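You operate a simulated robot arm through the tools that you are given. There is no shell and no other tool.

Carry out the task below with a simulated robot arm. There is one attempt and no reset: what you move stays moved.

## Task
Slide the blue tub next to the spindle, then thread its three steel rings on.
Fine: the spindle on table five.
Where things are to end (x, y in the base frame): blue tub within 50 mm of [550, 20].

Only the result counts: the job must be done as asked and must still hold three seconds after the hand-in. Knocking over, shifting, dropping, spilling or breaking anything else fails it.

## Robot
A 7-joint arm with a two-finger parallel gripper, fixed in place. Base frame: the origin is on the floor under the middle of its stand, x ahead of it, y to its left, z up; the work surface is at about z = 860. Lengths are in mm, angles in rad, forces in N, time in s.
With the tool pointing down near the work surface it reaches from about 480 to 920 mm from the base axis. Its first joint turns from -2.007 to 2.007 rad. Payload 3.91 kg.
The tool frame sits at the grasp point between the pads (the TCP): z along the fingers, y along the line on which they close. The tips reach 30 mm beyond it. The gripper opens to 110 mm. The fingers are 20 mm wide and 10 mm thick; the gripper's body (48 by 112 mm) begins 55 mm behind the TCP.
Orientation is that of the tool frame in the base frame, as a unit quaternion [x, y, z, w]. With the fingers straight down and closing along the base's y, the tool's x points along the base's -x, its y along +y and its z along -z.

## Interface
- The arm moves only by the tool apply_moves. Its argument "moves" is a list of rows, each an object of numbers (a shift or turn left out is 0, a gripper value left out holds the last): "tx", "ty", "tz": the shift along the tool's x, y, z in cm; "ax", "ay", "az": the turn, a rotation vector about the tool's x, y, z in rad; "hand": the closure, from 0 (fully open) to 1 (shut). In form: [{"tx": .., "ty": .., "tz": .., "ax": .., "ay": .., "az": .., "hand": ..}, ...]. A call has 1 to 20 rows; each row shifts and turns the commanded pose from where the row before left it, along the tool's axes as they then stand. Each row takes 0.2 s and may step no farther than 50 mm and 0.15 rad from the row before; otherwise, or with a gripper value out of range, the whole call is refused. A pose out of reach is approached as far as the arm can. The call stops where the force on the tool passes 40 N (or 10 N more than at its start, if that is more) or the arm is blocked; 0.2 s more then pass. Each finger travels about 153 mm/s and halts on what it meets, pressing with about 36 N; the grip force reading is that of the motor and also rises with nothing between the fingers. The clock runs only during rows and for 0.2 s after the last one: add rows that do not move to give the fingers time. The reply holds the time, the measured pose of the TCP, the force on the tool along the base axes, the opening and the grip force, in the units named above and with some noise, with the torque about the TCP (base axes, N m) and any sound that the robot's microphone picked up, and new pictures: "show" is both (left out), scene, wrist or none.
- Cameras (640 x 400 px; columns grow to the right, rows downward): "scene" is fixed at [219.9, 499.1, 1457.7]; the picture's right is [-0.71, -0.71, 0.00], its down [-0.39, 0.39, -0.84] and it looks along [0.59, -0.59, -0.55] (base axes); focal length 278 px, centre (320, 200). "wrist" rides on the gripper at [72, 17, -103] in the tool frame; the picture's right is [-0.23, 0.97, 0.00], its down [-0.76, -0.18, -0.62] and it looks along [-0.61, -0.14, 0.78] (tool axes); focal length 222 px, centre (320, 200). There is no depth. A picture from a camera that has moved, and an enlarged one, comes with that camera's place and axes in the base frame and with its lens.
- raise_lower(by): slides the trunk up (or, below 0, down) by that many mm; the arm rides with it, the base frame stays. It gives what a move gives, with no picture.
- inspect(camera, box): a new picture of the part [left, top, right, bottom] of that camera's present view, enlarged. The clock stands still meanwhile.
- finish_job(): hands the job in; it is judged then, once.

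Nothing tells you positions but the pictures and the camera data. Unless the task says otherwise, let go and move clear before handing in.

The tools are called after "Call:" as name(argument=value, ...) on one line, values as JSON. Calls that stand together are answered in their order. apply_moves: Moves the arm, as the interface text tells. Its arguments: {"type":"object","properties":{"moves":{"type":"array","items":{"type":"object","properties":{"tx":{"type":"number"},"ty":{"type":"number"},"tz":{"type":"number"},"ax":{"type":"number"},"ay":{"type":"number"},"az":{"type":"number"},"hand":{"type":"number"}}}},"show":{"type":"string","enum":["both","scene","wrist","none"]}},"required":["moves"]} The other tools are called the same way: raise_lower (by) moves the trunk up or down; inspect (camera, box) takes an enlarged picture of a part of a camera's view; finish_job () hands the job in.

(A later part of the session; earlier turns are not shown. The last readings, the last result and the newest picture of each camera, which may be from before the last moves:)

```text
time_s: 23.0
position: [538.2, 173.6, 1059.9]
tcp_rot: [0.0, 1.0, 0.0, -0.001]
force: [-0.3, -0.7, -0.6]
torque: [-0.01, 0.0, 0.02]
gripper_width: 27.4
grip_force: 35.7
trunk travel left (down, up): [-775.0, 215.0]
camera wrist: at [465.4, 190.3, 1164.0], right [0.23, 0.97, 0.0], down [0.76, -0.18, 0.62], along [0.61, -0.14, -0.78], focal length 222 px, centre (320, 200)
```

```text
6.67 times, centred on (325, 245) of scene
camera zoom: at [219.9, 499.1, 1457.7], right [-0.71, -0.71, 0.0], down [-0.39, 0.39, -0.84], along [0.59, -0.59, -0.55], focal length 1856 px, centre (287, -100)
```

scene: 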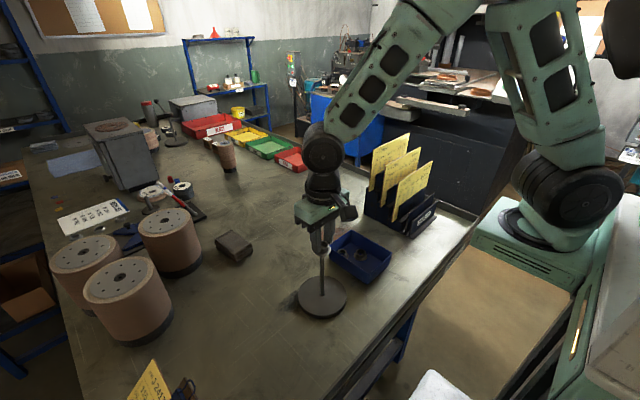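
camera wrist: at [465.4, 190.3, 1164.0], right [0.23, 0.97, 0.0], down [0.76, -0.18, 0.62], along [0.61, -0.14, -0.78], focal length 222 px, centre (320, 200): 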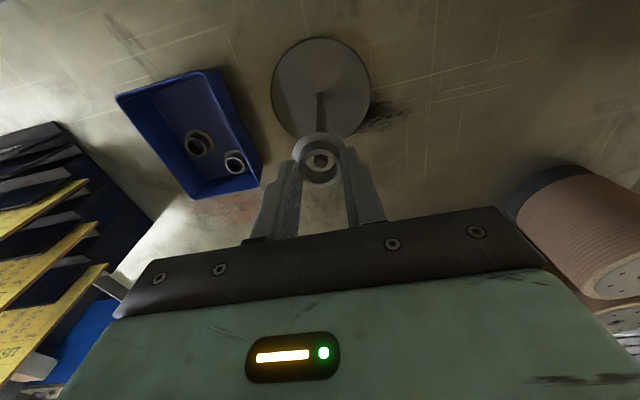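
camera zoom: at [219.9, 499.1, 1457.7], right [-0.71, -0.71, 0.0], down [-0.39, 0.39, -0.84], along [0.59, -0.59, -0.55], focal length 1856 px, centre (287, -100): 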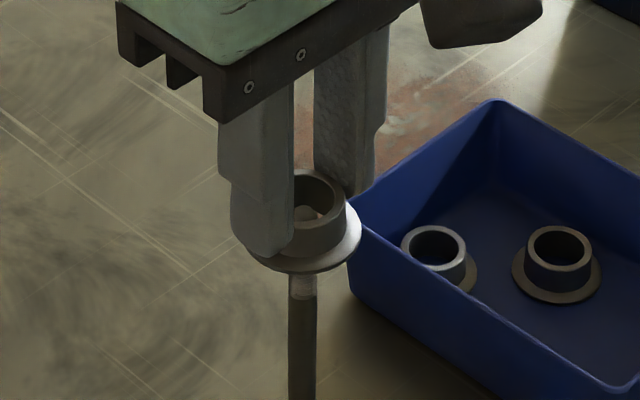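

The rod tip is inside the bore in both views with no contact force. I'll lower to z ≈ 995, which keeps the palm above the rod tip, then check before releasing.

Call:
apply_moves(moves=[{"tz": 1}, {"tz": 1}, {"tz": 1}, {"tz": 1}, {"tz": 1}, {"tz": 1}, {"tz": 0.5}, {}])

Call:
inspect(camera="wrist", box=[240, 80, 400, 240])

Call:
inspect(camera="scene", box=[285, 220, 365, 320])

```text
time_s: 24.8
position: [538.9, 175.0, 995.7]
tcp_rot: [0.0, 1.0, 0.0, 0.001]
force: [0.0, -0.4, 0.8]
torque: [0.0, 0.02, -0.01]
gripper_width: 27.2
grip_force: 35.6
trunk travel left (down, up): [-775.0, 215.0]
camera wrist: at [465.6, 190.6, 1098.8], right [0.23, 0.97, 0.0], down [0.76, -0.18, 0.62], along [0.61, -0.14, -0.78], focal length 222 px, centre (320, 200)
```

scene: 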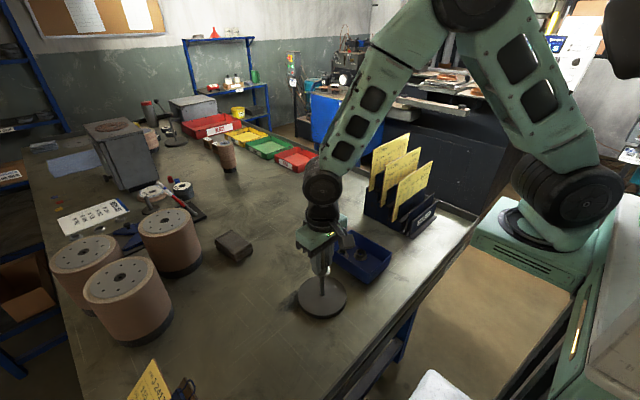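
wrist: 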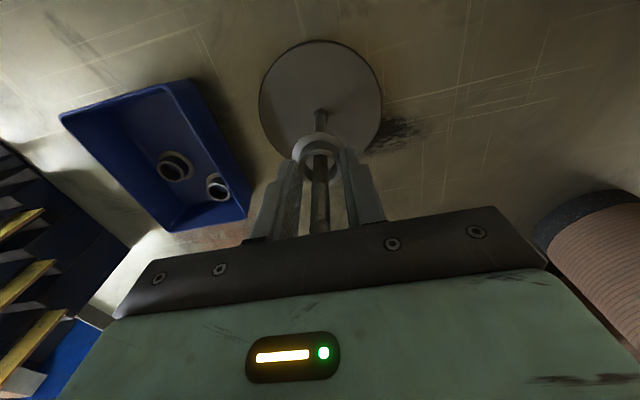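

```text
2.50 times, centred on (320, 160) of wrist
camera zoom: at [465.6, 190.6, 1098.8], right [0.23, 0.97, 0.0], down [0.76, -0.18, 0.62], along [0.61, -0.14, -0.78], focal length 555 px, centre (320, 300)
```

zoom: 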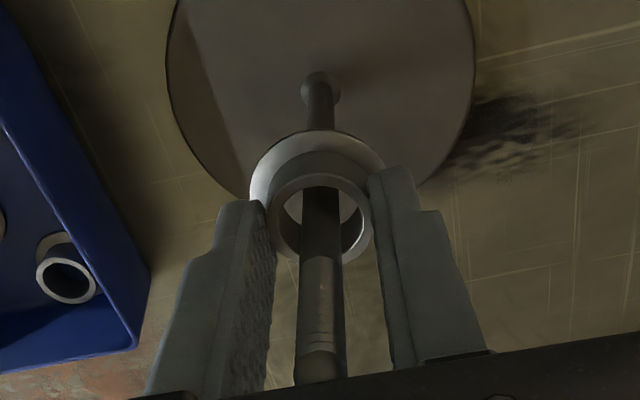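

```text
4.00 times, centred on (325, 270) of scene
camera zoom: at [219.9, 499.1, 1457.7], right [-0.71, -0.71, 0.0], down [-0.39, 0.39, -0.84], along [0.59, -0.59, -0.55], focal length 1114 px, centre (300, -80)
```

zoom: 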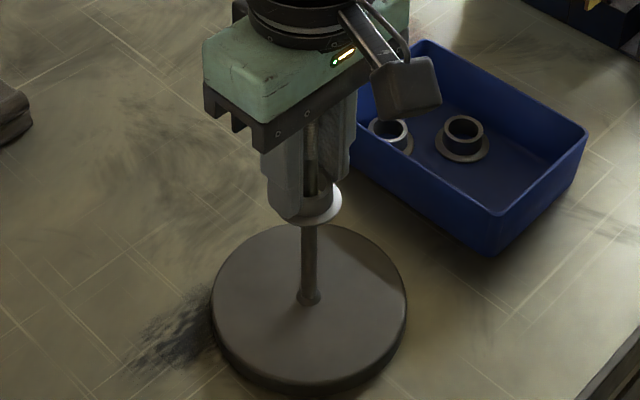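

The ring is well down the rod with space left under the palm. I'll go 7 mm lower and release.

Call:
apply_moves(moves=[{"tz": 0.7}, {}, {"hand": 0.55}, {}, {}, {}])

Call:
inspect(camera="wrist", box=[240, 60, 400, 240])

Call:
inspect(camera="scene", box=[285, 220, 365, 320])

```text
time_s: 26.2
position: [538.7, 174.3, 989.4]
tcp_rot: [-0.001, 1.0, -0.001, 0.001]
force: [-0.5, -1.2, -1.2]
torque: [0.0, 0.03, -0.01]
gripper_width: 49.3
grip_force: 0.1
trunk travel left (down, up): [-775.0, 215.0]
camera wrist: at [465.5, 190.5, 1091.9], right [0.23, 0.97, 0.0], down [0.76, -0.18, 0.62], along [0.61, -0.14, -0.78], focal length 222 px, centre (320, 200)
```

scene: 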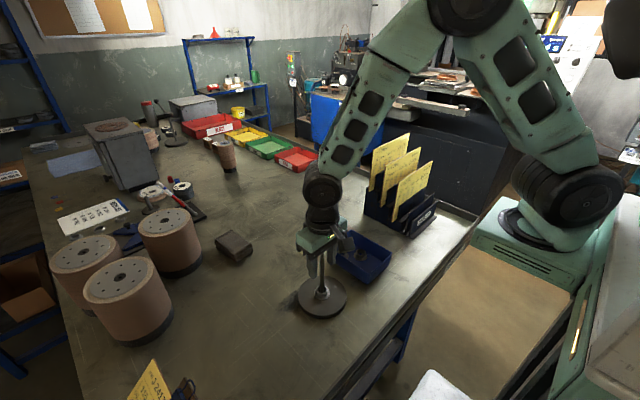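
wrist: 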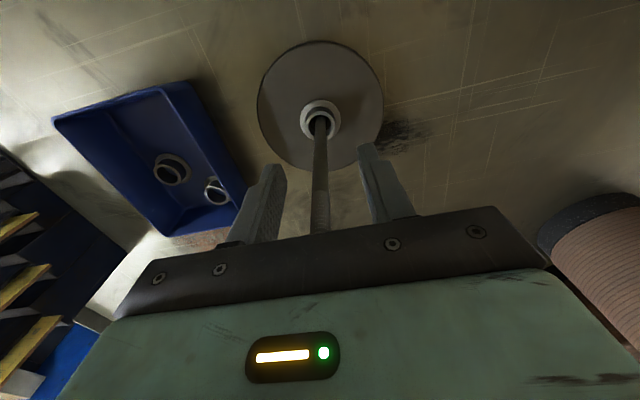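

```text
2.22 times, centred on (320, 150) of wrist
camera zoom: at [465.5, 190.5, 1091.9], right [0.23, 0.97, 0.0], down [0.76, -0.18, 0.62], along [0.61, -0.14, -0.78], focal length 494 px, centre (320, 311)
```

zoom: 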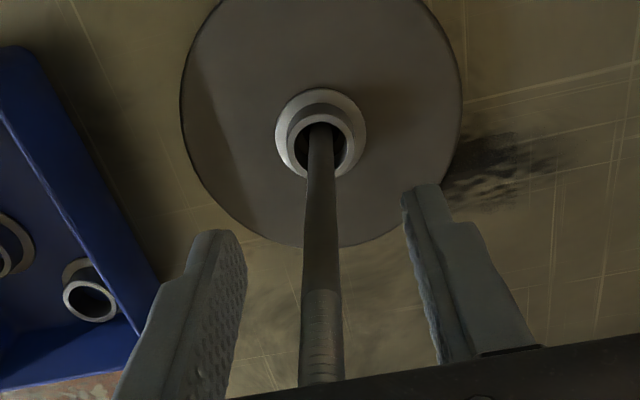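

```text
4.00 times, centred on (325, 270) of scene
camera zoom: at [219.9, 499.1, 1457.7], right [-0.71, -0.71, 0.0], down [-0.39, 0.39, -0.84], along [0.59, -0.59, -0.55], focal length 1114 px, centre (300, -80)
```

zoom: 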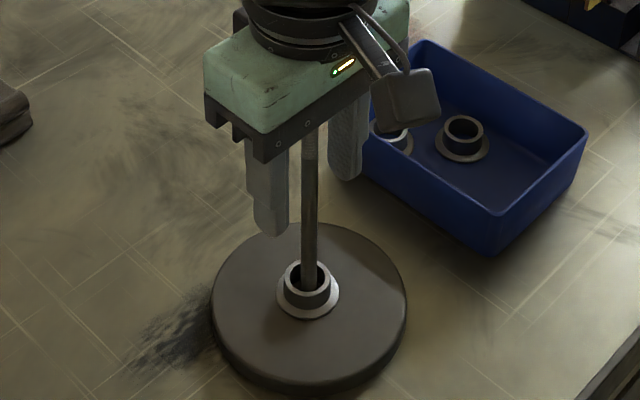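

Ring A is seated on the spindle base around the rod. Next I'll rise clear of the rod and go over to ring C, near (596, 32), for a close look because it sits near the walls.

Call:
apply_moves(moves=[{"tz": -3}, {"tz": -4}, {"tz": -3.5}, {"tx": -1.43, "ty": -3.56}, {"tx": -1.43, "ty": -3.56}, {"tx": -1.43, "ty": -3.56}, {"tx": -1.43, "ty": -3.56}, {"tz": 3.5, "hand": 0.68}, {"tz": 4}, {"tz": 3}, {}, {}])

Call:
inspect(camera="wrist", box=[200, 30, 440, 230])

Call:
inspect(camera="scene", box=[310, 200, 410, 290])

```text
time_s: 28.8
position: [596.1, 32.4, 988.7]
tcp_rot: [-0.001, 1.0, -0.001, 0.0]
force: [0.1, -0.3, -0.5]
torque: [0.01, 0.0, 0.02]
gripper_width: 35.2
grip_force: 0.0
trunk travel left (down, up): [-775.0, 215.0]
camera wrist: at [522.4, 48.4, 1091.4], right [0.23, 0.97, 0.0], down [0.76, -0.18, 0.62], along [0.61, -0.14, -0.78], focal length 222 px, centre (320, 200)
```

scene: 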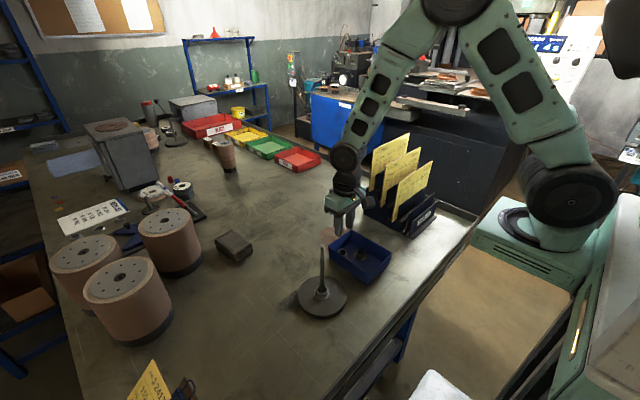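
wrist: 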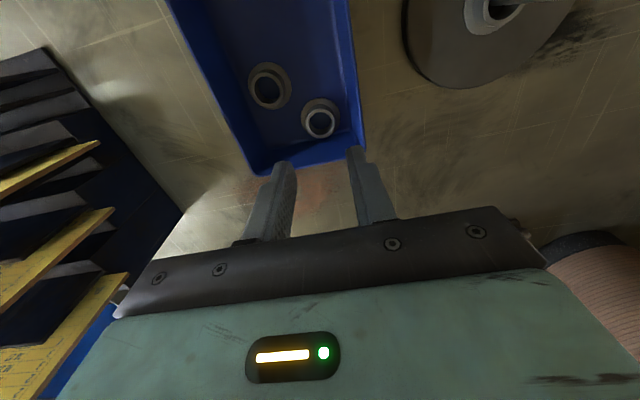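

```text
2.00 times, centred on (320, 130) of wrist
camera zoom: at [522.4, 48.4, 1091.4], right [0.23, 0.97, 0.0], down [0.76, -0.18, 0.62], along [0.61, -0.14, -0.78], focal length 444 px, centre (320, 340)
```

zoom: 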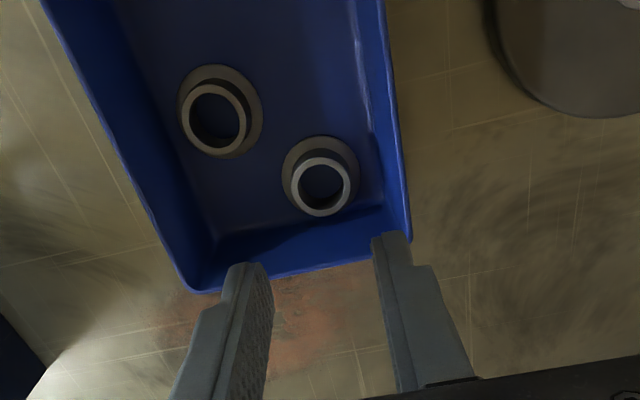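

```text
4.44 times, centred on (360, 245) of scene
camera zoom: at [219.9, 499.1, 1457.7], right [-0.71, -0.71, 0.0], down [-0.39, 0.39, -0.84], along [0.59, -0.59, -0.55], focal length 1237 px, centre (142, 0)
```

zoom: 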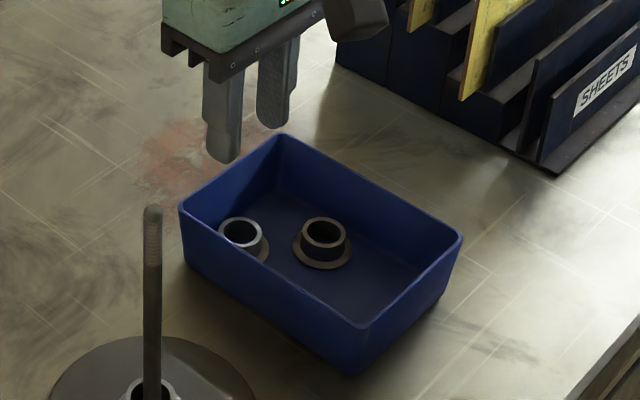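

Ring C is centred to within about 1 mm in y, with roughly 28 mm from its axis to the +y wall. I'll set the opening to 34 mm, shift 0.8 mm and lower to just above the ring for another check.

Call:
apply_moves(moves=[{"ty": 0.08, "hand": 0.69}, {"tz": 2}, {"tz": 2}, {"tz": 1.5}, {}, {}])

Call:
inspect(camera="wrist", box=[220, 60, 420, 230])

Call:
inspect(camera="scene", box=[310, 200, 380, 270])

```text
time_s: 30.2
position: [595.2, 32.6, 933.3]
tcp_rot: [-0.001, 1.0, -0.001, 0.0]
force: [-0.2, 0.1, -0.2]
torque: [-0.01, 0.02, -0.01]
gripper_width: 34.2
grip_force: 0.0
trunk travel left (down, up): [-775.0, 215.0]
camera wrist: at [522.1, 48.5, 1037.3], right [0.23, 0.97, 0.0], down [0.76, -0.18, 0.62], along [0.61, -0.14, -0.78], focal length 222 px, centre (320, 200)
```

scene: 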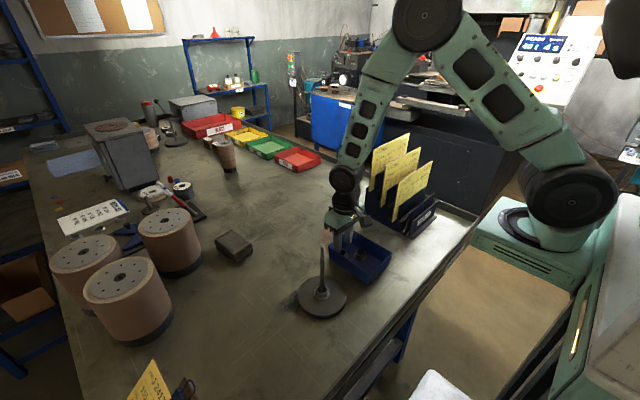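
wrist: 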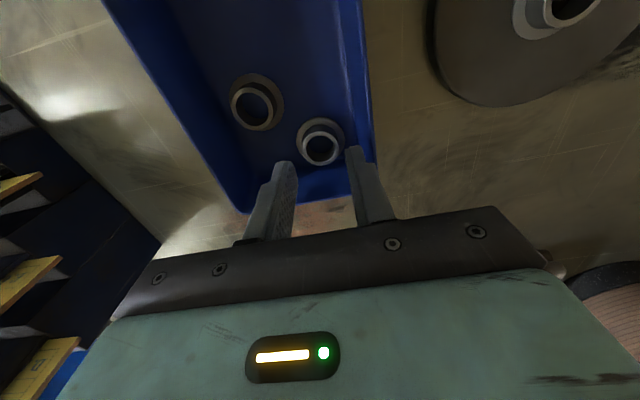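

```text
2.35 times, centred on (320, 145) of wrist
camera zoom: at [522.1, 48.5, 1037.3], right [0.23, 0.97, 0.0], down [0.76, -0.18, 0.62], along [0.61, -0.14, -0.78], focal length 523 px, centre (320, 329)
```

zoom: 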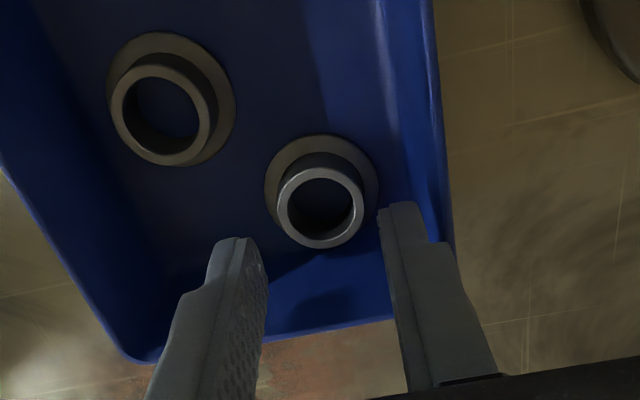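

```text
5.71 times, centred on (345, 235) of scene
camera zoom: at [219.9, 499.1, 1457.7], right [-0.71, -0.71, 0.0], down [-0.39, 0.39, -0.84], along [0.59, -0.59, -0.55], focal length 1591 px, centre (177, 0)
```

zoom: 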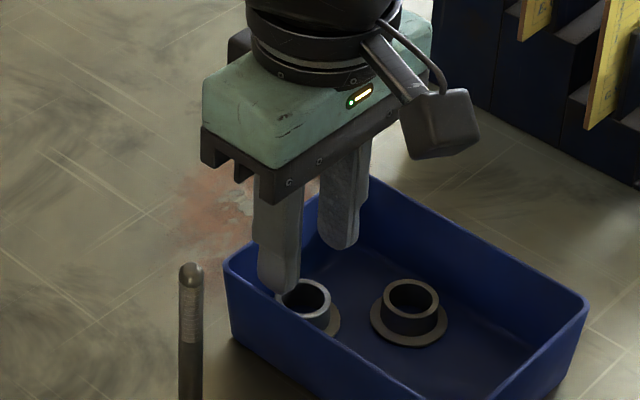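

Ring C sits squarely between the fingers, and the outer finger has room inside the wall. I'll lower and grip.

Call:
apply_moves(moves=[{"tx": -0.08, "tz": 1}, {"tz": 1}, {"tz": 0.95}, {}, {"hand": 0.8}, {"hand": 1.0}, {}, {}])

Call:
inspect(camera="wrist", box=[220, 60, 420, 230])

Call:
inspect(camera="scene", box=[310, 200, 400, 290])

```text
time_s: 32.0
position: [597.6, 32.5, 904.2]
tcp_rot: [0.001, 1.0, 0.0, 0.001]
force: [0.2, -0.4, -0.8]
torque: [0.01, 0.02, 0.0]
gripper_width: 26.5
grip_force: 36.1
trunk travel left (down, up): [-775.0, 215.0]
camera wrist: at [523.8, 48.7, 1007.5], right [0.23, 0.97, 0.0], down [0.76, -0.18, 0.62], along [0.61, -0.14, -0.78], focal length 222 px, centre (320, 200)
```

scene: 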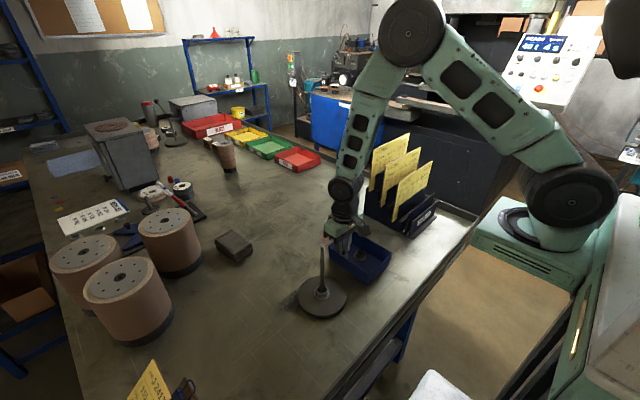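
wrist: 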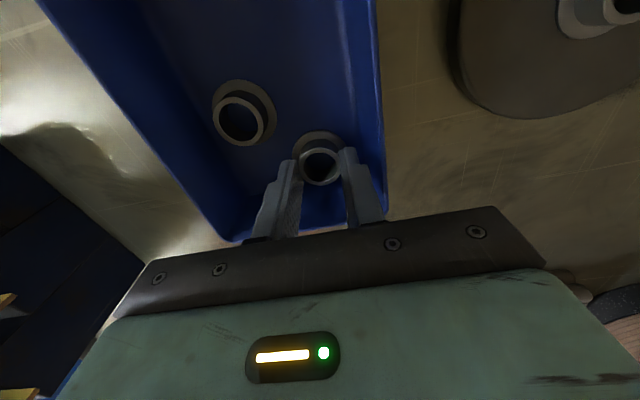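

```text
2.35 times, centred on (320, 145) of wrist
camera zoom: at [523.8, 48.7, 1007.5], right [0.23, 0.97, 0.0], down [0.76, -0.18, 0.62], along [0.61, -0.14, -0.78], focal length 523 px, centre (320, 329)
```

zoom: 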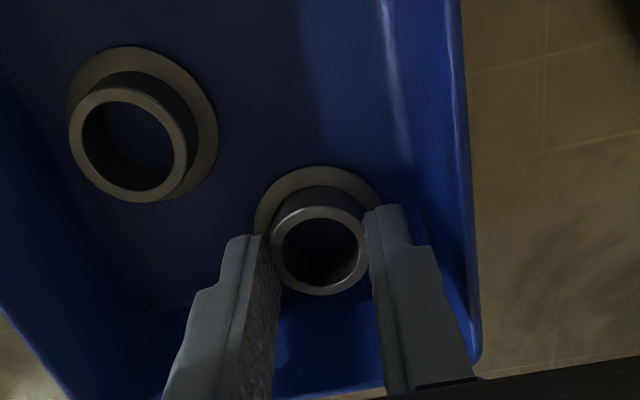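

```text
4.44 times, centred on (355, 245) of scene
camera zoom: at [219.9, 499.1, 1457.7], right [-0.71, -0.71, 0.0], down [-0.39, 0.39, -0.84], along [0.59, -0.59, -0.55], focal length 1237 px, centre (164, 0)
```

zoom: 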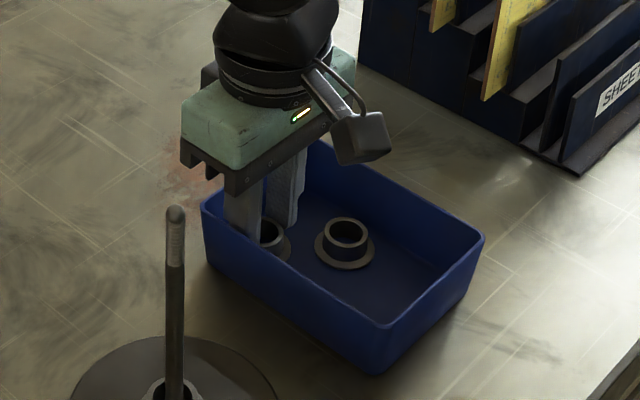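

Ring C is gripped and level. I'll lift it straight out and carry it to the spot above the rod where ring A lined up.

Call:
apply_moves(moves=[{"tz": -1}, {"tz": -3}, {"tz": -4}, {"tz": -4}, {"tz": -4}, {"tz": -2.9}, {"tx": 1.44, "ty": 3.54}, {"tx": 1.44, "ty": 3.54}, {"tx": 1.44, "ty": 3.54}, {"tx": 1.44, "ty": 3.54}, {}, {"tz": 1.2}, {}, {}])

Call:
inspect(camera="wrist", box=[260, 80, 380, 200])

Call:
inspect(camera="scene", box=[295, 215, 355, 275])

```text
time_s: 35.0
position: [538.4, 174.4, 1080.8]
tcp_rot: [0.0, 1.0, -0.001, 0.0]
force: [0.4, 0.0, -0.1]
torque: [0.0, -0.02, 0.02]
gripper_width: 26.5
grip_force: 36.1
trunk travel left (down, up): [-775.0, 215.0]
camera wrist: at [465.0, 190.9, 1183.9], right [0.23, 0.97, 0.0], down [0.76, -0.18, 0.62], along [0.61, -0.14, -0.78], focal length 222 px, centre (320, 200)
```

scene: 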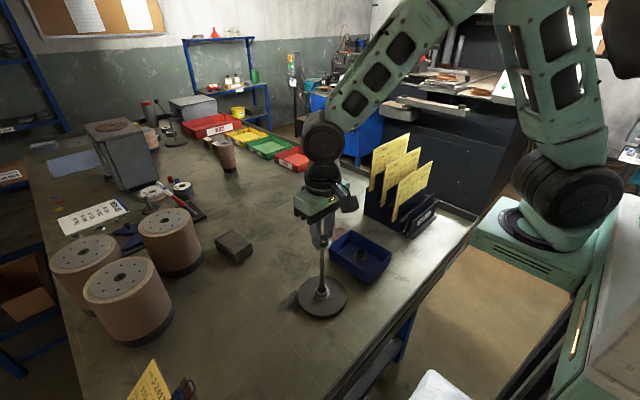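
wrist: 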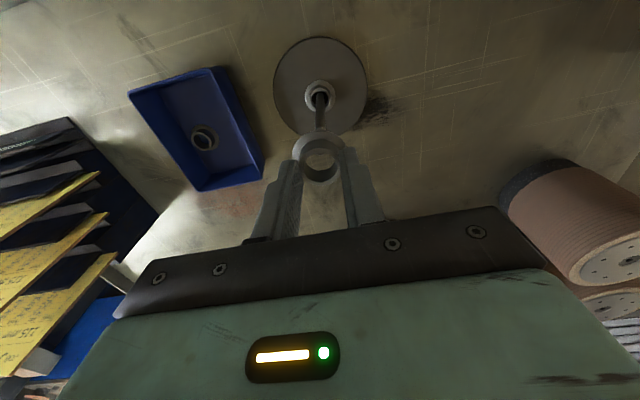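

```text
3.33 times, centred on (320, 140) of wrist
camera zoom: at [465.0, 190.9, 1183.9], right [0.23, 0.97, 0.0], down [0.76, -0.18, 0.62], along [0.61, -0.14, -0.78], focal length 740 px, centre (320, 400)
```

zoom: 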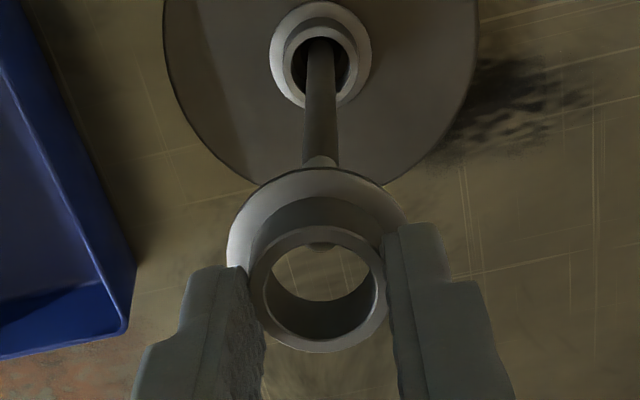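

```text
6.67 times, centred on (325, 245) of scene
camera zoom: at [219.9, 499.1, 1457.7], right [-0.71, -0.71, 0.0], down [-0.39, 0.39, -0.84], along [0.59, -0.59, -0.55], focal length 1856 px, centre (287, -100)
```

zoom: 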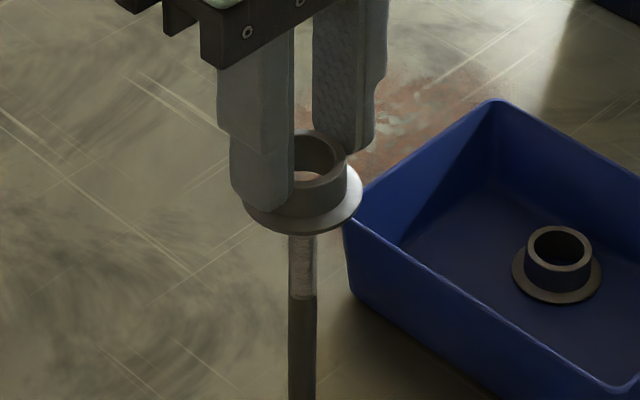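

Ring C is lined up nearly the same as ring A was. I'll nudge 1 mm in +x and lower over the tip.

Call:
apply_moves(moves=[{"tx": -0.1, "tz": 0.5}, {"tz": 0.5}, {"tz": 0.5}, {"tz": 0.5}, {}])

Call:
inspect(camera="wrist", box=[260, 80, 380, 200])

Call:
inspect(camera="scene", box=[295, 215, 355, 275])

```text
time_s: 36.2
position: [540.1, 174.9, 1061.8]
tcp_rot: [-0.001, 1.0, 0.0, 0.0]
force: [-0.9, 0.3, -0.8]
torque: [-0.02, 0.0, 0.0]
gripper_width: 26.4
grip_force: 36.3
trunk travel left (down, up): [-775.0, 215.0]
camera wrist: at [466.5, 190.6, 1164.4], right [0.23, 0.97, 0.0], down [0.76, -0.18, 0.62], along [0.61, -0.14, -0.78], focal length 222 px, centre (320, 200)
```

scene: 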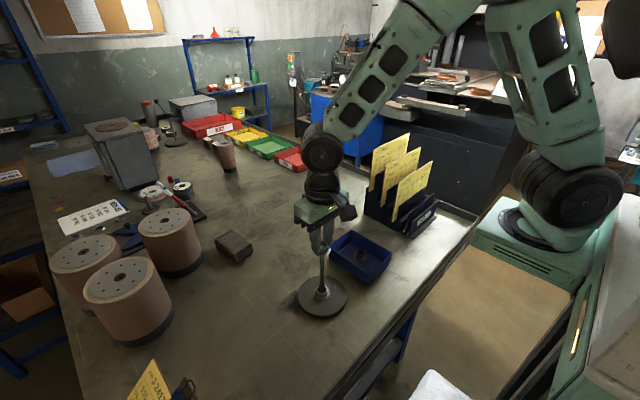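
wrist: 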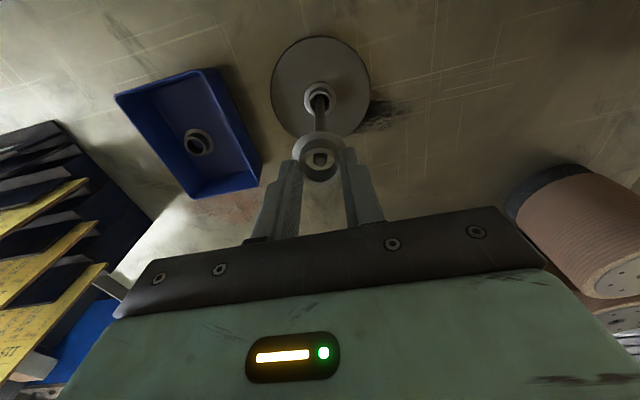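

```text
3.33 times, centred on (320, 140) of wrist
camera zoom: at [466.5, 190.6, 1164.4], right [0.23, 0.97, 0.0], down [0.76, -0.18, 0.62], along [0.61, -0.14, -0.78], focal length 740 px, centre (320, 400)
```

zoom: 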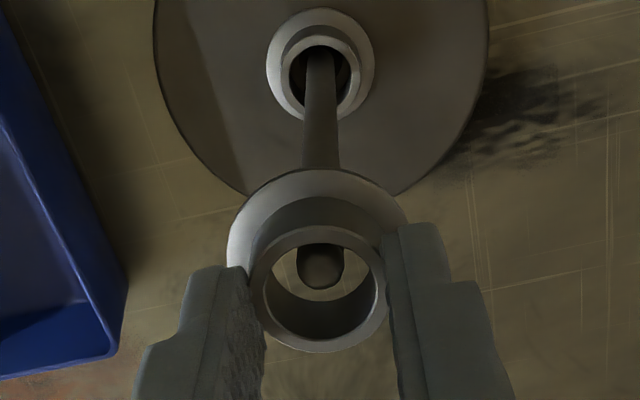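

```text
6.67 times, centred on (325, 245) of scene
camera zoom: at [219.9, 499.1, 1457.7], right [-0.71, -0.71, 0.0], down [-0.39, 0.39, -0.84], along [0.59, -0.59, -0.55], focal length 1856 px, centre (287, -100)
```

zoom: 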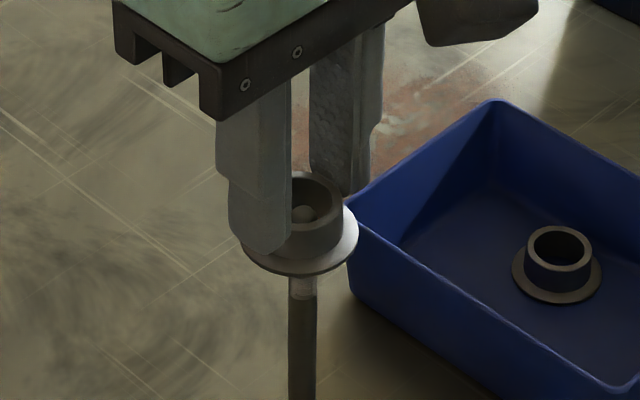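

The tip is inside ring C's bore. I'll lower the rest of the way to z ≈ 990 and release.

Call:
apply_moves(moves=[{"tz": 1}, {"tz": 1}, {"tz": 1}, {"tz": 1}, {"tz": 1}, {"tz": 1}, {"tz": 1.1}, {}, {}, {"hand": 0.55}, {}, {}, {}])

Call:
inspect(camera="wrist", box=[240, 60, 400, 240])

Call:
inspect(camera="scene", box=[285, 220, 365, 320])

```text
time_s: 39.0
position: [539.9, 174.8, 990.2]
tcp_rot: [0.0, 1.0, -0.002, 0.0]
force: [-0.6, -0.1, -0.8]
torque: [0.0, -0.02, -0.02]
gripper_width: 49.7
grip_force: 0.0
trunk travel left (down, up): [-775.0, 215.0]
camera wrist: at [466.9, 190.3, 1093.2], right [0.23, 0.97, 0.0], down [0.76, -0.18, 0.62], along [0.61, -0.14, -0.78], focal length 222 px, centre (320, 200)
```

scene: 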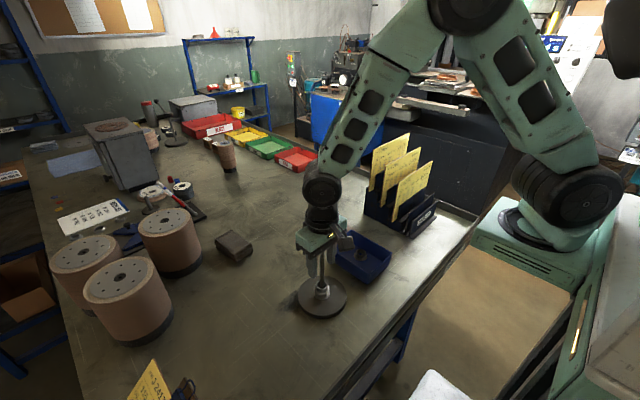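
wrist: 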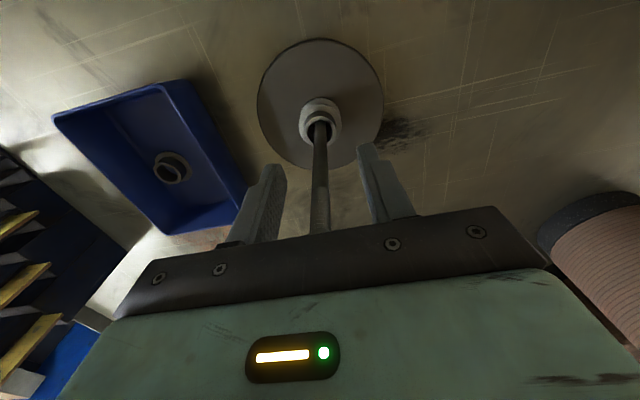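

```text
2.22 times, centred on (320, 150) of wrist
camera zoom: at [466.9, 190.3, 1093.2], right [0.23, 0.97, 0.0], down [0.76, -0.18, 0.62], along [0.61, -0.14, -0.78], focal length 494 px, centre (320, 311)
```

zoom: 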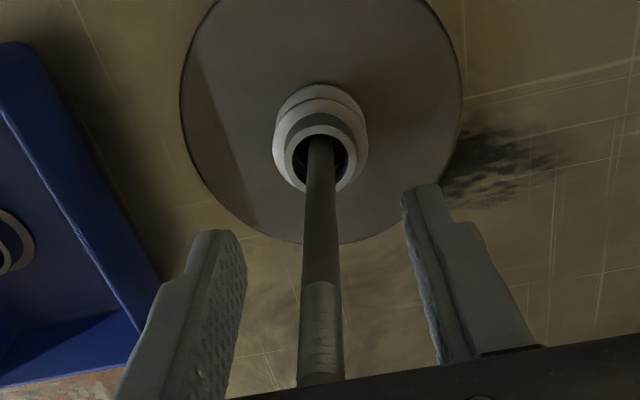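

```text
4.00 times, centred on (325, 270) of scene
camera zoom: at [219.9, 499.1, 1457.7], right [-0.71, -0.71, 0.0], down [-0.39, 0.39, -0.84], along [0.59, -0.59, -0.55], focal length 1114 px, centre (300, -80)
```

zoom: 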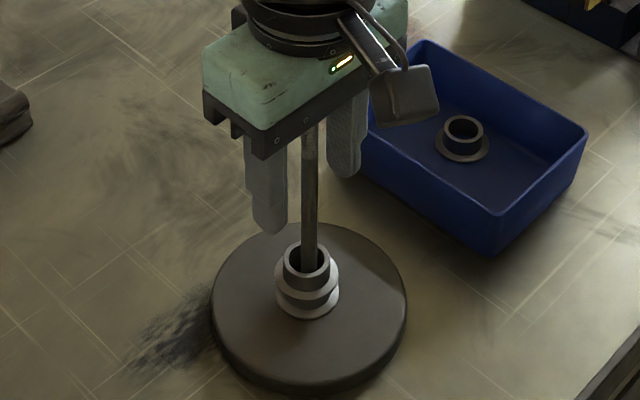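

Two rings are stacked on the spindle. The last, ring B, is near (557, -6.5). I'll rise, move over it and take a close look.

Call:
apply_moves(moves=[{"tz": -3}, {"tz": -4}, {"tz": -3.5}, {"tx": -0.334, "ty": -3.62}, {"tx": -0.334, "ty": -3.62}, {"tx": -0.334, "ty": -3.62}, {"tx": -0.334, "ty": -3.62}, {"tx": -0.334, "ty": -3.62}, {"tz": 3.5, "hand": 0.69}, {"tz": 4}, {"tz": 4}, {"tz": 3}, {}, {}])

Call:
inspect(camera="wrist", box=[200, 50, 440, 250])

Call:
inspect(camera="scene", box=[310, 200, 410, 290])

```text
time_s: 42.0
position: [555.5, -6.4, 952.0]
tcp_rot: [0.001, 1.0, -0.001, 0.001]
force: [-0.3, -0.2, -0.7]
torque: [0.0, -0.02, 0.03]
gripper_width: 33.9
grip_force: 0.1
trunk travel left (down, up): [-775.0, 215.0]
camera wrist: at [482.8, 9.1, 1054.0], right [0.23, 0.97, 0.0], down [0.76, -0.18, 0.62], along [0.61, -0.14, -0.78], focal length 222 px, centre (320, 200)
```

scene: 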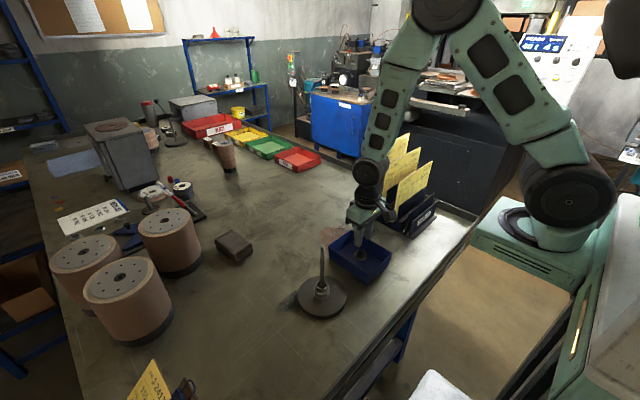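
wrist: 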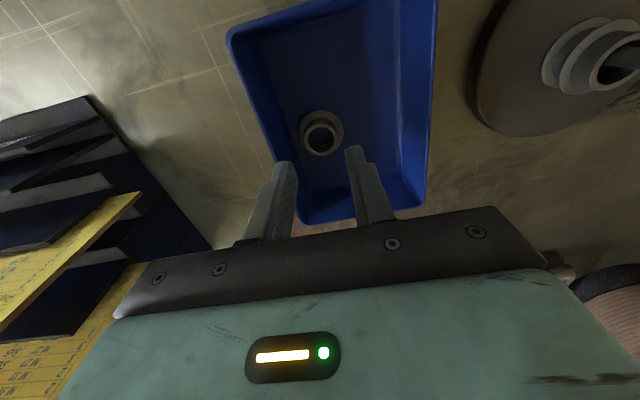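

```text
2.00 times, centred on (320, 150) of wrist
camera zoom: at [482.8, 9.1, 1054.0], right [0.23, 0.97, 0.0], down [0.76, -0.18, 0.62], along [0.61, -0.14, -0.78], focal length 444 px, centre (320, 300)
```

zoom: 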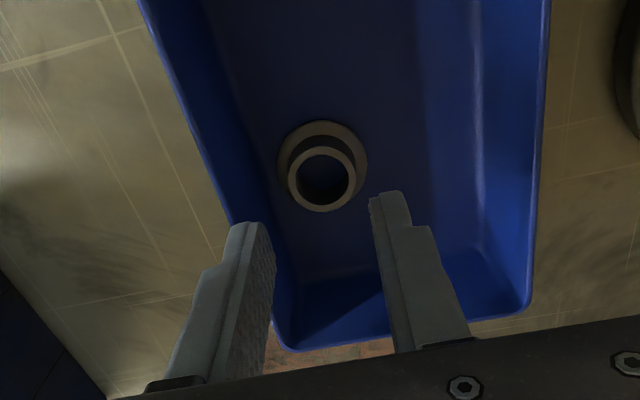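

```text
4.44 times, centred on (360, 245) of scene
camera zoom: at [219.9, 499.1, 1457.7], right [-0.71, -0.71, 0.0], down [-0.39, 0.39, -0.84], along [0.59, -0.59, -0.55], focal length 1237 px, centre (142, 0)
```

zoom: 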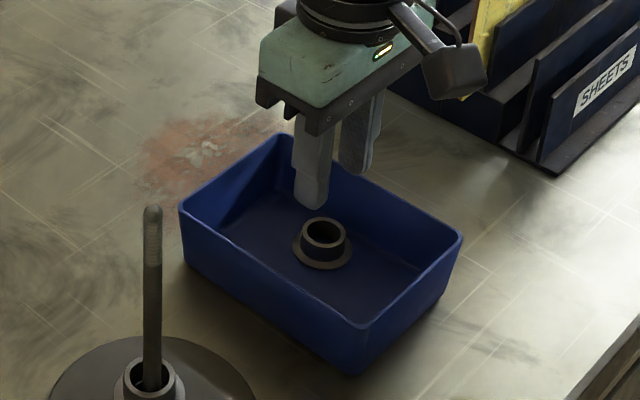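

Ring B is within about 1.5 mm of centred. I want a tighter view of the gap to the -y wall before going down.

Call:
inspect(camera="wrist", box=[240, 90, 380, 210])

Call:
inspect(camera="wrist", box=[220, 0, 450, 230])

```text
3.33 times, centred on (310, 150) of wrist
camera zoom: at [482.8, 9.1, 1054.0], right [0.23, 0.97, 0.0], down [0.76, -0.18, 0.62], along [0.61, -0.14, -0.78], focal length 740 px, centre (353, 367)
```

zoom: 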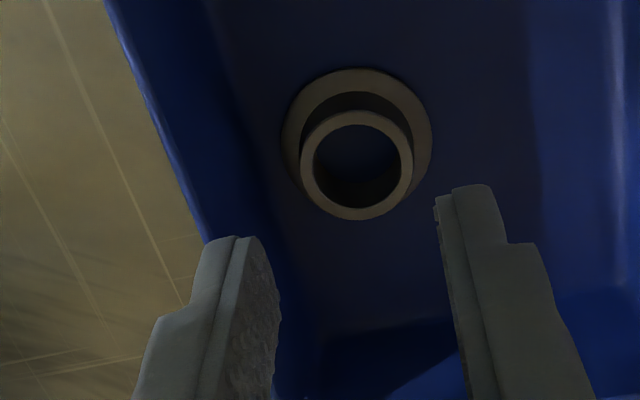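

```text
1.74 times, centred on (335, 115) of wrist
camera zoom: at [482.8, 9.1, 1054.0], right [0.23, 0.97, 0.0], down [0.76, -0.18, 0.62], along [0.61, -0.14, -0.78], focal length 386 px, centre (294, 348)
```

zoom: 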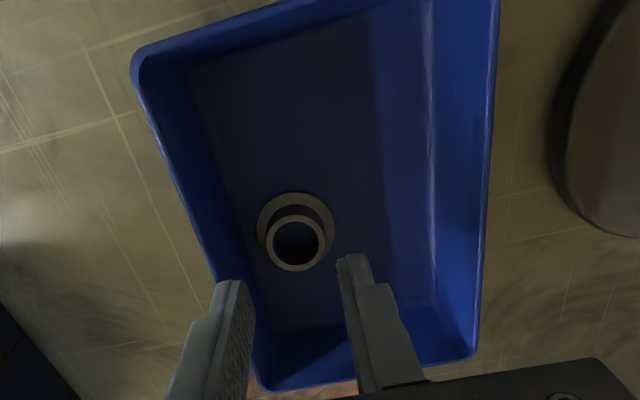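

There is about 2–3 mm of room between the outer finger and the -y wall. I'll shift slightly to favour that side, lower carefully and grip.

Call:
apply_moves(moves=[{"tx": -0.13, "ty": 0.09}, {"tz": 1.5}, {"tz": 1.3}, {"tz": 1}, {"tz": 1}, {}, {"hand": 0.8}, {"hand": 1.0}, {}, {}])

Call:
inspect(camera="wrist", box=[220, 60, 420, 230])

Call:
inspect(camera="scene", box=[310, 200, 400, 290])

```text
time_s: 44.2
position: [556.9, -4.9, 902.4]
tcp_rot: [0.0, 1.0, -0.001, 0.0]
force: [-0.7, 0.6, -1.0]
torque: [-0.02, -0.02, 0.01]
gripper_width: 27.7
grip_force: 35.7
trunk travel left (down, up): [-775.0, 215.0]
camera wrist: at [484.2, 10.1, 1005.8], right [0.23, 0.97, 0.0], down [0.76, -0.18, 0.62], along [0.61, -0.14, -0.78], focal length 222 px, centre (320, 200)
```

scene: 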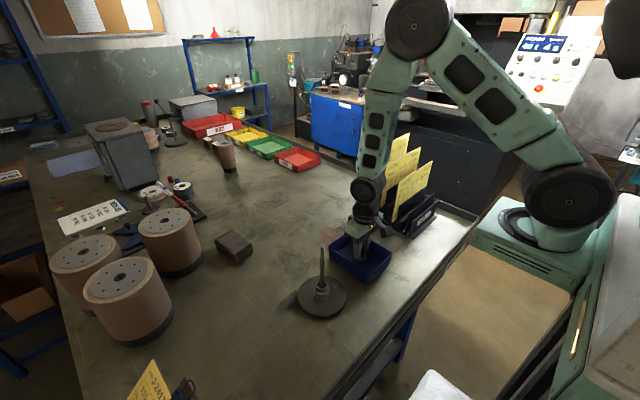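
wrist: 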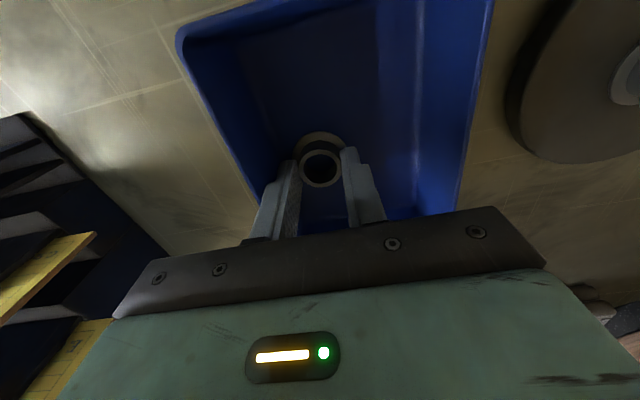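

```text
2.35 times, centred on (320, 145) of wrist
camera zoom: at [484.2, 10.1, 1005.8], right [0.23, 0.97, 0.0], down [0.76, -0.18, 0.62], along [0.61, -0.14, -0.78], focal length 523 px, centre (320, 329)
```

zoom: 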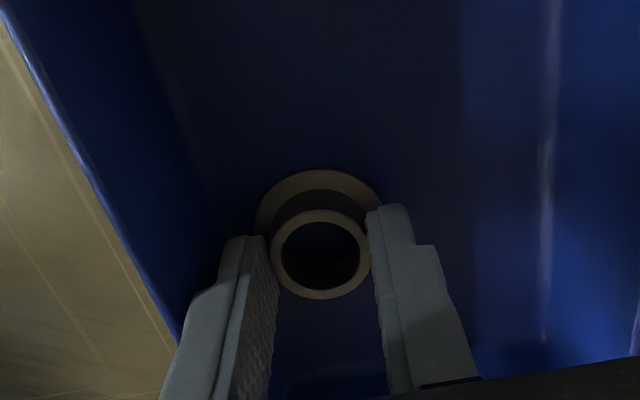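

```text
4.44 times, centred on (355, 245) of scene
camera zoom: at [219.9, 499.1, 1457.7], right [-0.71, -0.71, 0.0], down [-0.39, 0.39, -0.84], along [0.59, -0.59, -0.55], focal length 1237 px, centre (164, 0)
```

zoom: 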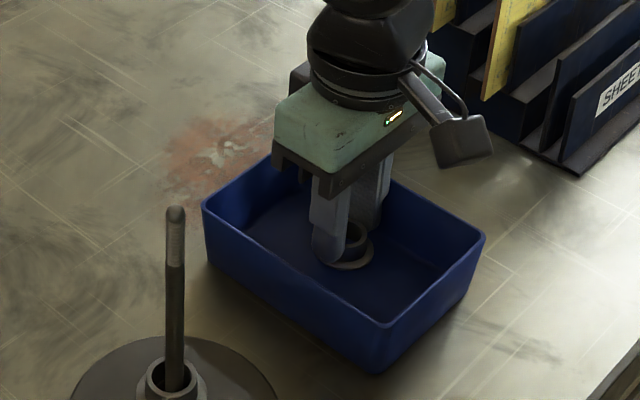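

Ring B is gripped cleanly. I'll lift it out and carry it to the rod.

Call:
apply_moves(moves=[{"tz": -1}, {"tz": -3}, {"tz": -4}, {"tz": -4}, {"tz": -4}, {"tz": -3}, {"tx": 0.376, "ty": 3.6}, {"tx": 0.376, "ty": 3.6}, {"tx": 0.376, "ty": 3.6}, {"tx": 0.376, "ty": 3.6}, {"tx": 0.376, "ty": 3.6}, {}, {"tz": 1.2}, {}, {}])

Call:
inspect(camera="wrist", box=[260, 80, 380, 200])

Call:
inspect(camera="scene", box=[295, 215, 355, 275])

```text
time_s: 47.4
position: [540.7, 174.2, 1080.1]
tcp_rot: [0.0, 1.0, -0.001, 0.0]
force: [0.5, -0.4, 0.2]
torque: [-0.01, 0.0, 0.02]
gripper_width: 28.0
grip_force: 36.3
trunk travel left (down, up): [-775.0, 215.0]
camera wrist: at [465.8, 190.3, 1183.6], right [0.23, 0.97, 0.0], down [0.76, -0.18, 0.62], along [0.61, -0.14, -0.78], focal length 222 px, centre (320, 200)
```

scene: 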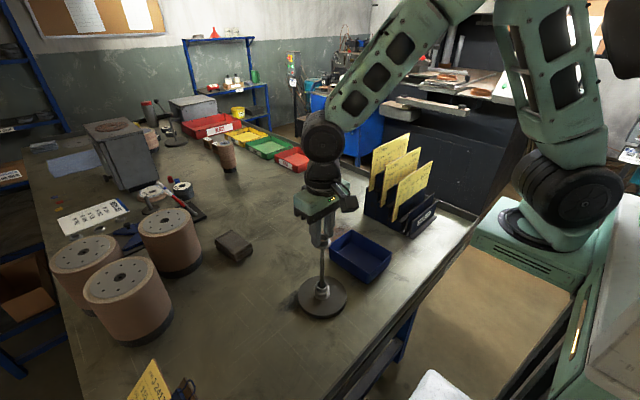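
wrist: 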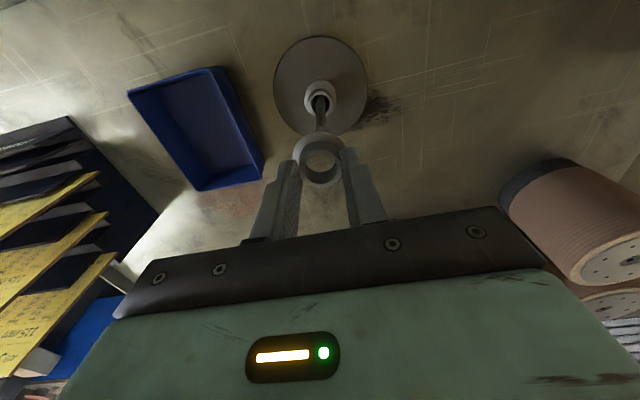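

```text
3.33 times, centred on (320, 140) of wrist
camera zoom: at [465.8, 190.3, 1183.6], right [0.23, 0.97, 0.0], down [0.76, -0.18, 0.62], along [0.61, -0.14, -0.78], focal length 740 px, centre (320, 400)
```

zoom: 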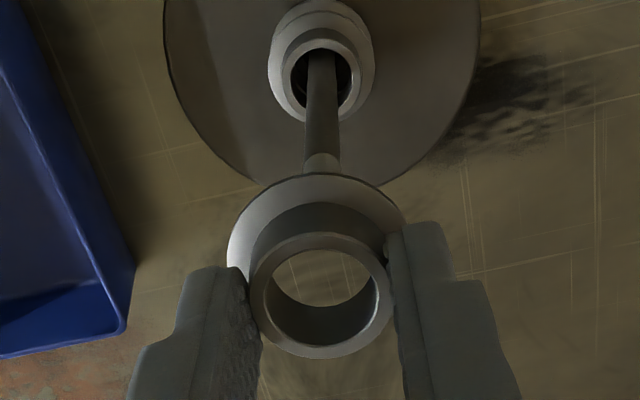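

```text
6.67 times, centred on (325, 245) of scene
camera zoom: at [219.9, 499.1, 1457.7], right [-0.71, -0.71, 0.0], down [-0.39, 0.39, -0.84], along [0.59, -0.59, -0.55], focal length 1856 px, centre (287, -100)
```

zoom: 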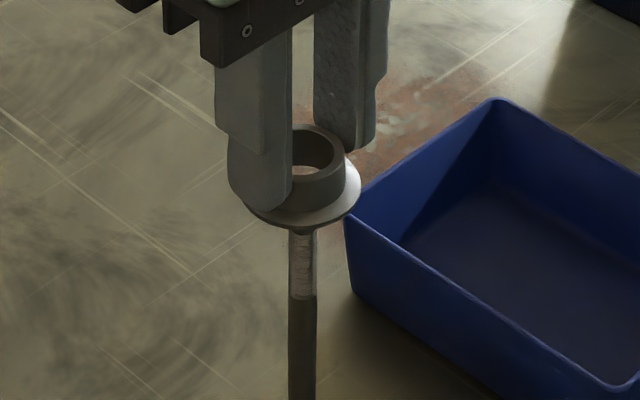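

Ring B lines up with the rod just as ring A did. I'll lower slowly over the tip and check.

Call:
apply_moves(moves=[{"tz": 0.5}, {"tz": 0.5}, {"tz": 0.5}, {"tz": 0.5}, {}])

Call:
inspect(camera="wrist", box=[260, 80, 380, 200])

Call:
inspect(camera="scene", box=[295, 215, 355, 275])

```text
time_s: 48.6
position: [538.4, 173.8, 1060.2]
tcp_rot: [0.001, 1.0, -0.001, 0.0]
force: [0.0, -0.1, 0.2]
torque: [-0.03, 0.03, 0.0]
gripper_width: 27.8
grip_force: 36.4
trunk travel left (down, up): [-775.0, 215.0]
camera wrist: at [465.7, 190.0, 1163.0], right [0.23, 0.97, 0.0], down [0.76, -0.18, 0.62], along [0.61, -0.14, -0.78], focal length 222 px, centre (320, 200)
```

scene: 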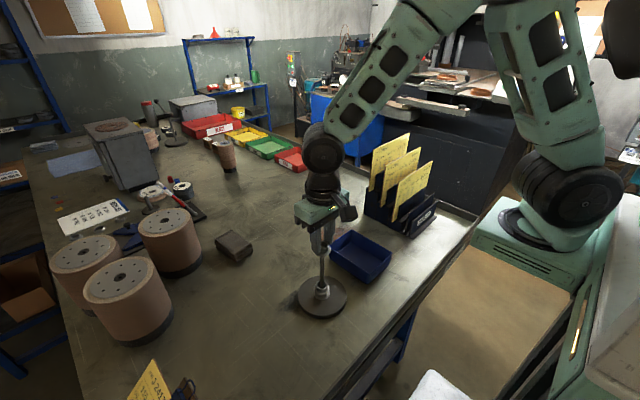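
wrist: 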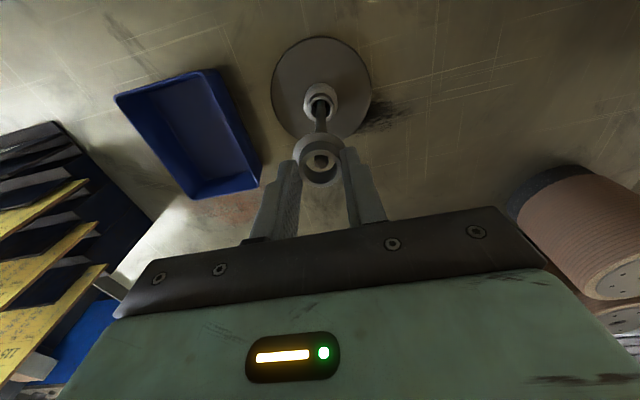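

```text
3.33 times, centred on (320, 140) of wrist
camera zoom: at [465.7, 190.0, 1163.0], right [0.23, 0.97, 0.0], down [0.76, -0.18, 0.62], along [0.61, -0.14, -0.78], focal length 740 px, centre (320, 400)
```

zoom: 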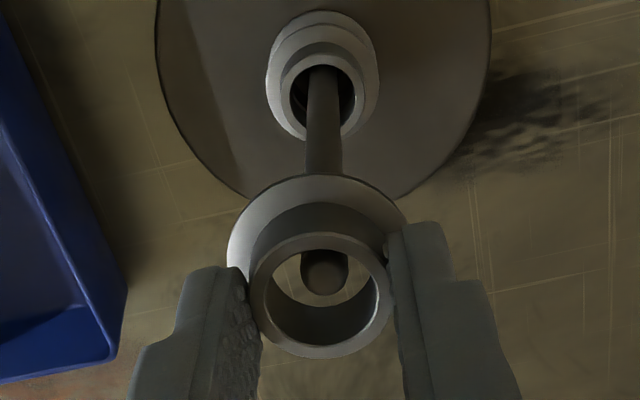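

```text
6.67 times, centred on (325, 245) of scene
camera zoom: at [219.9, 499.1, 1457.7], right [-0.71, -0.71, 0.0], down [-0.39, 0.39, -0.84], along [0.59, -0.59, -0.55], focal length 1856 px, centre (287, -100)
```

zoom: 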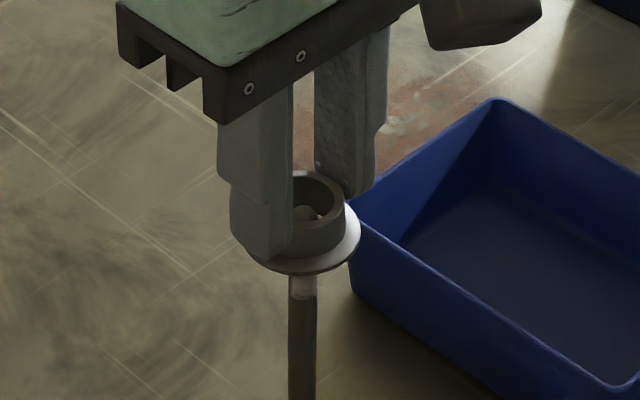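

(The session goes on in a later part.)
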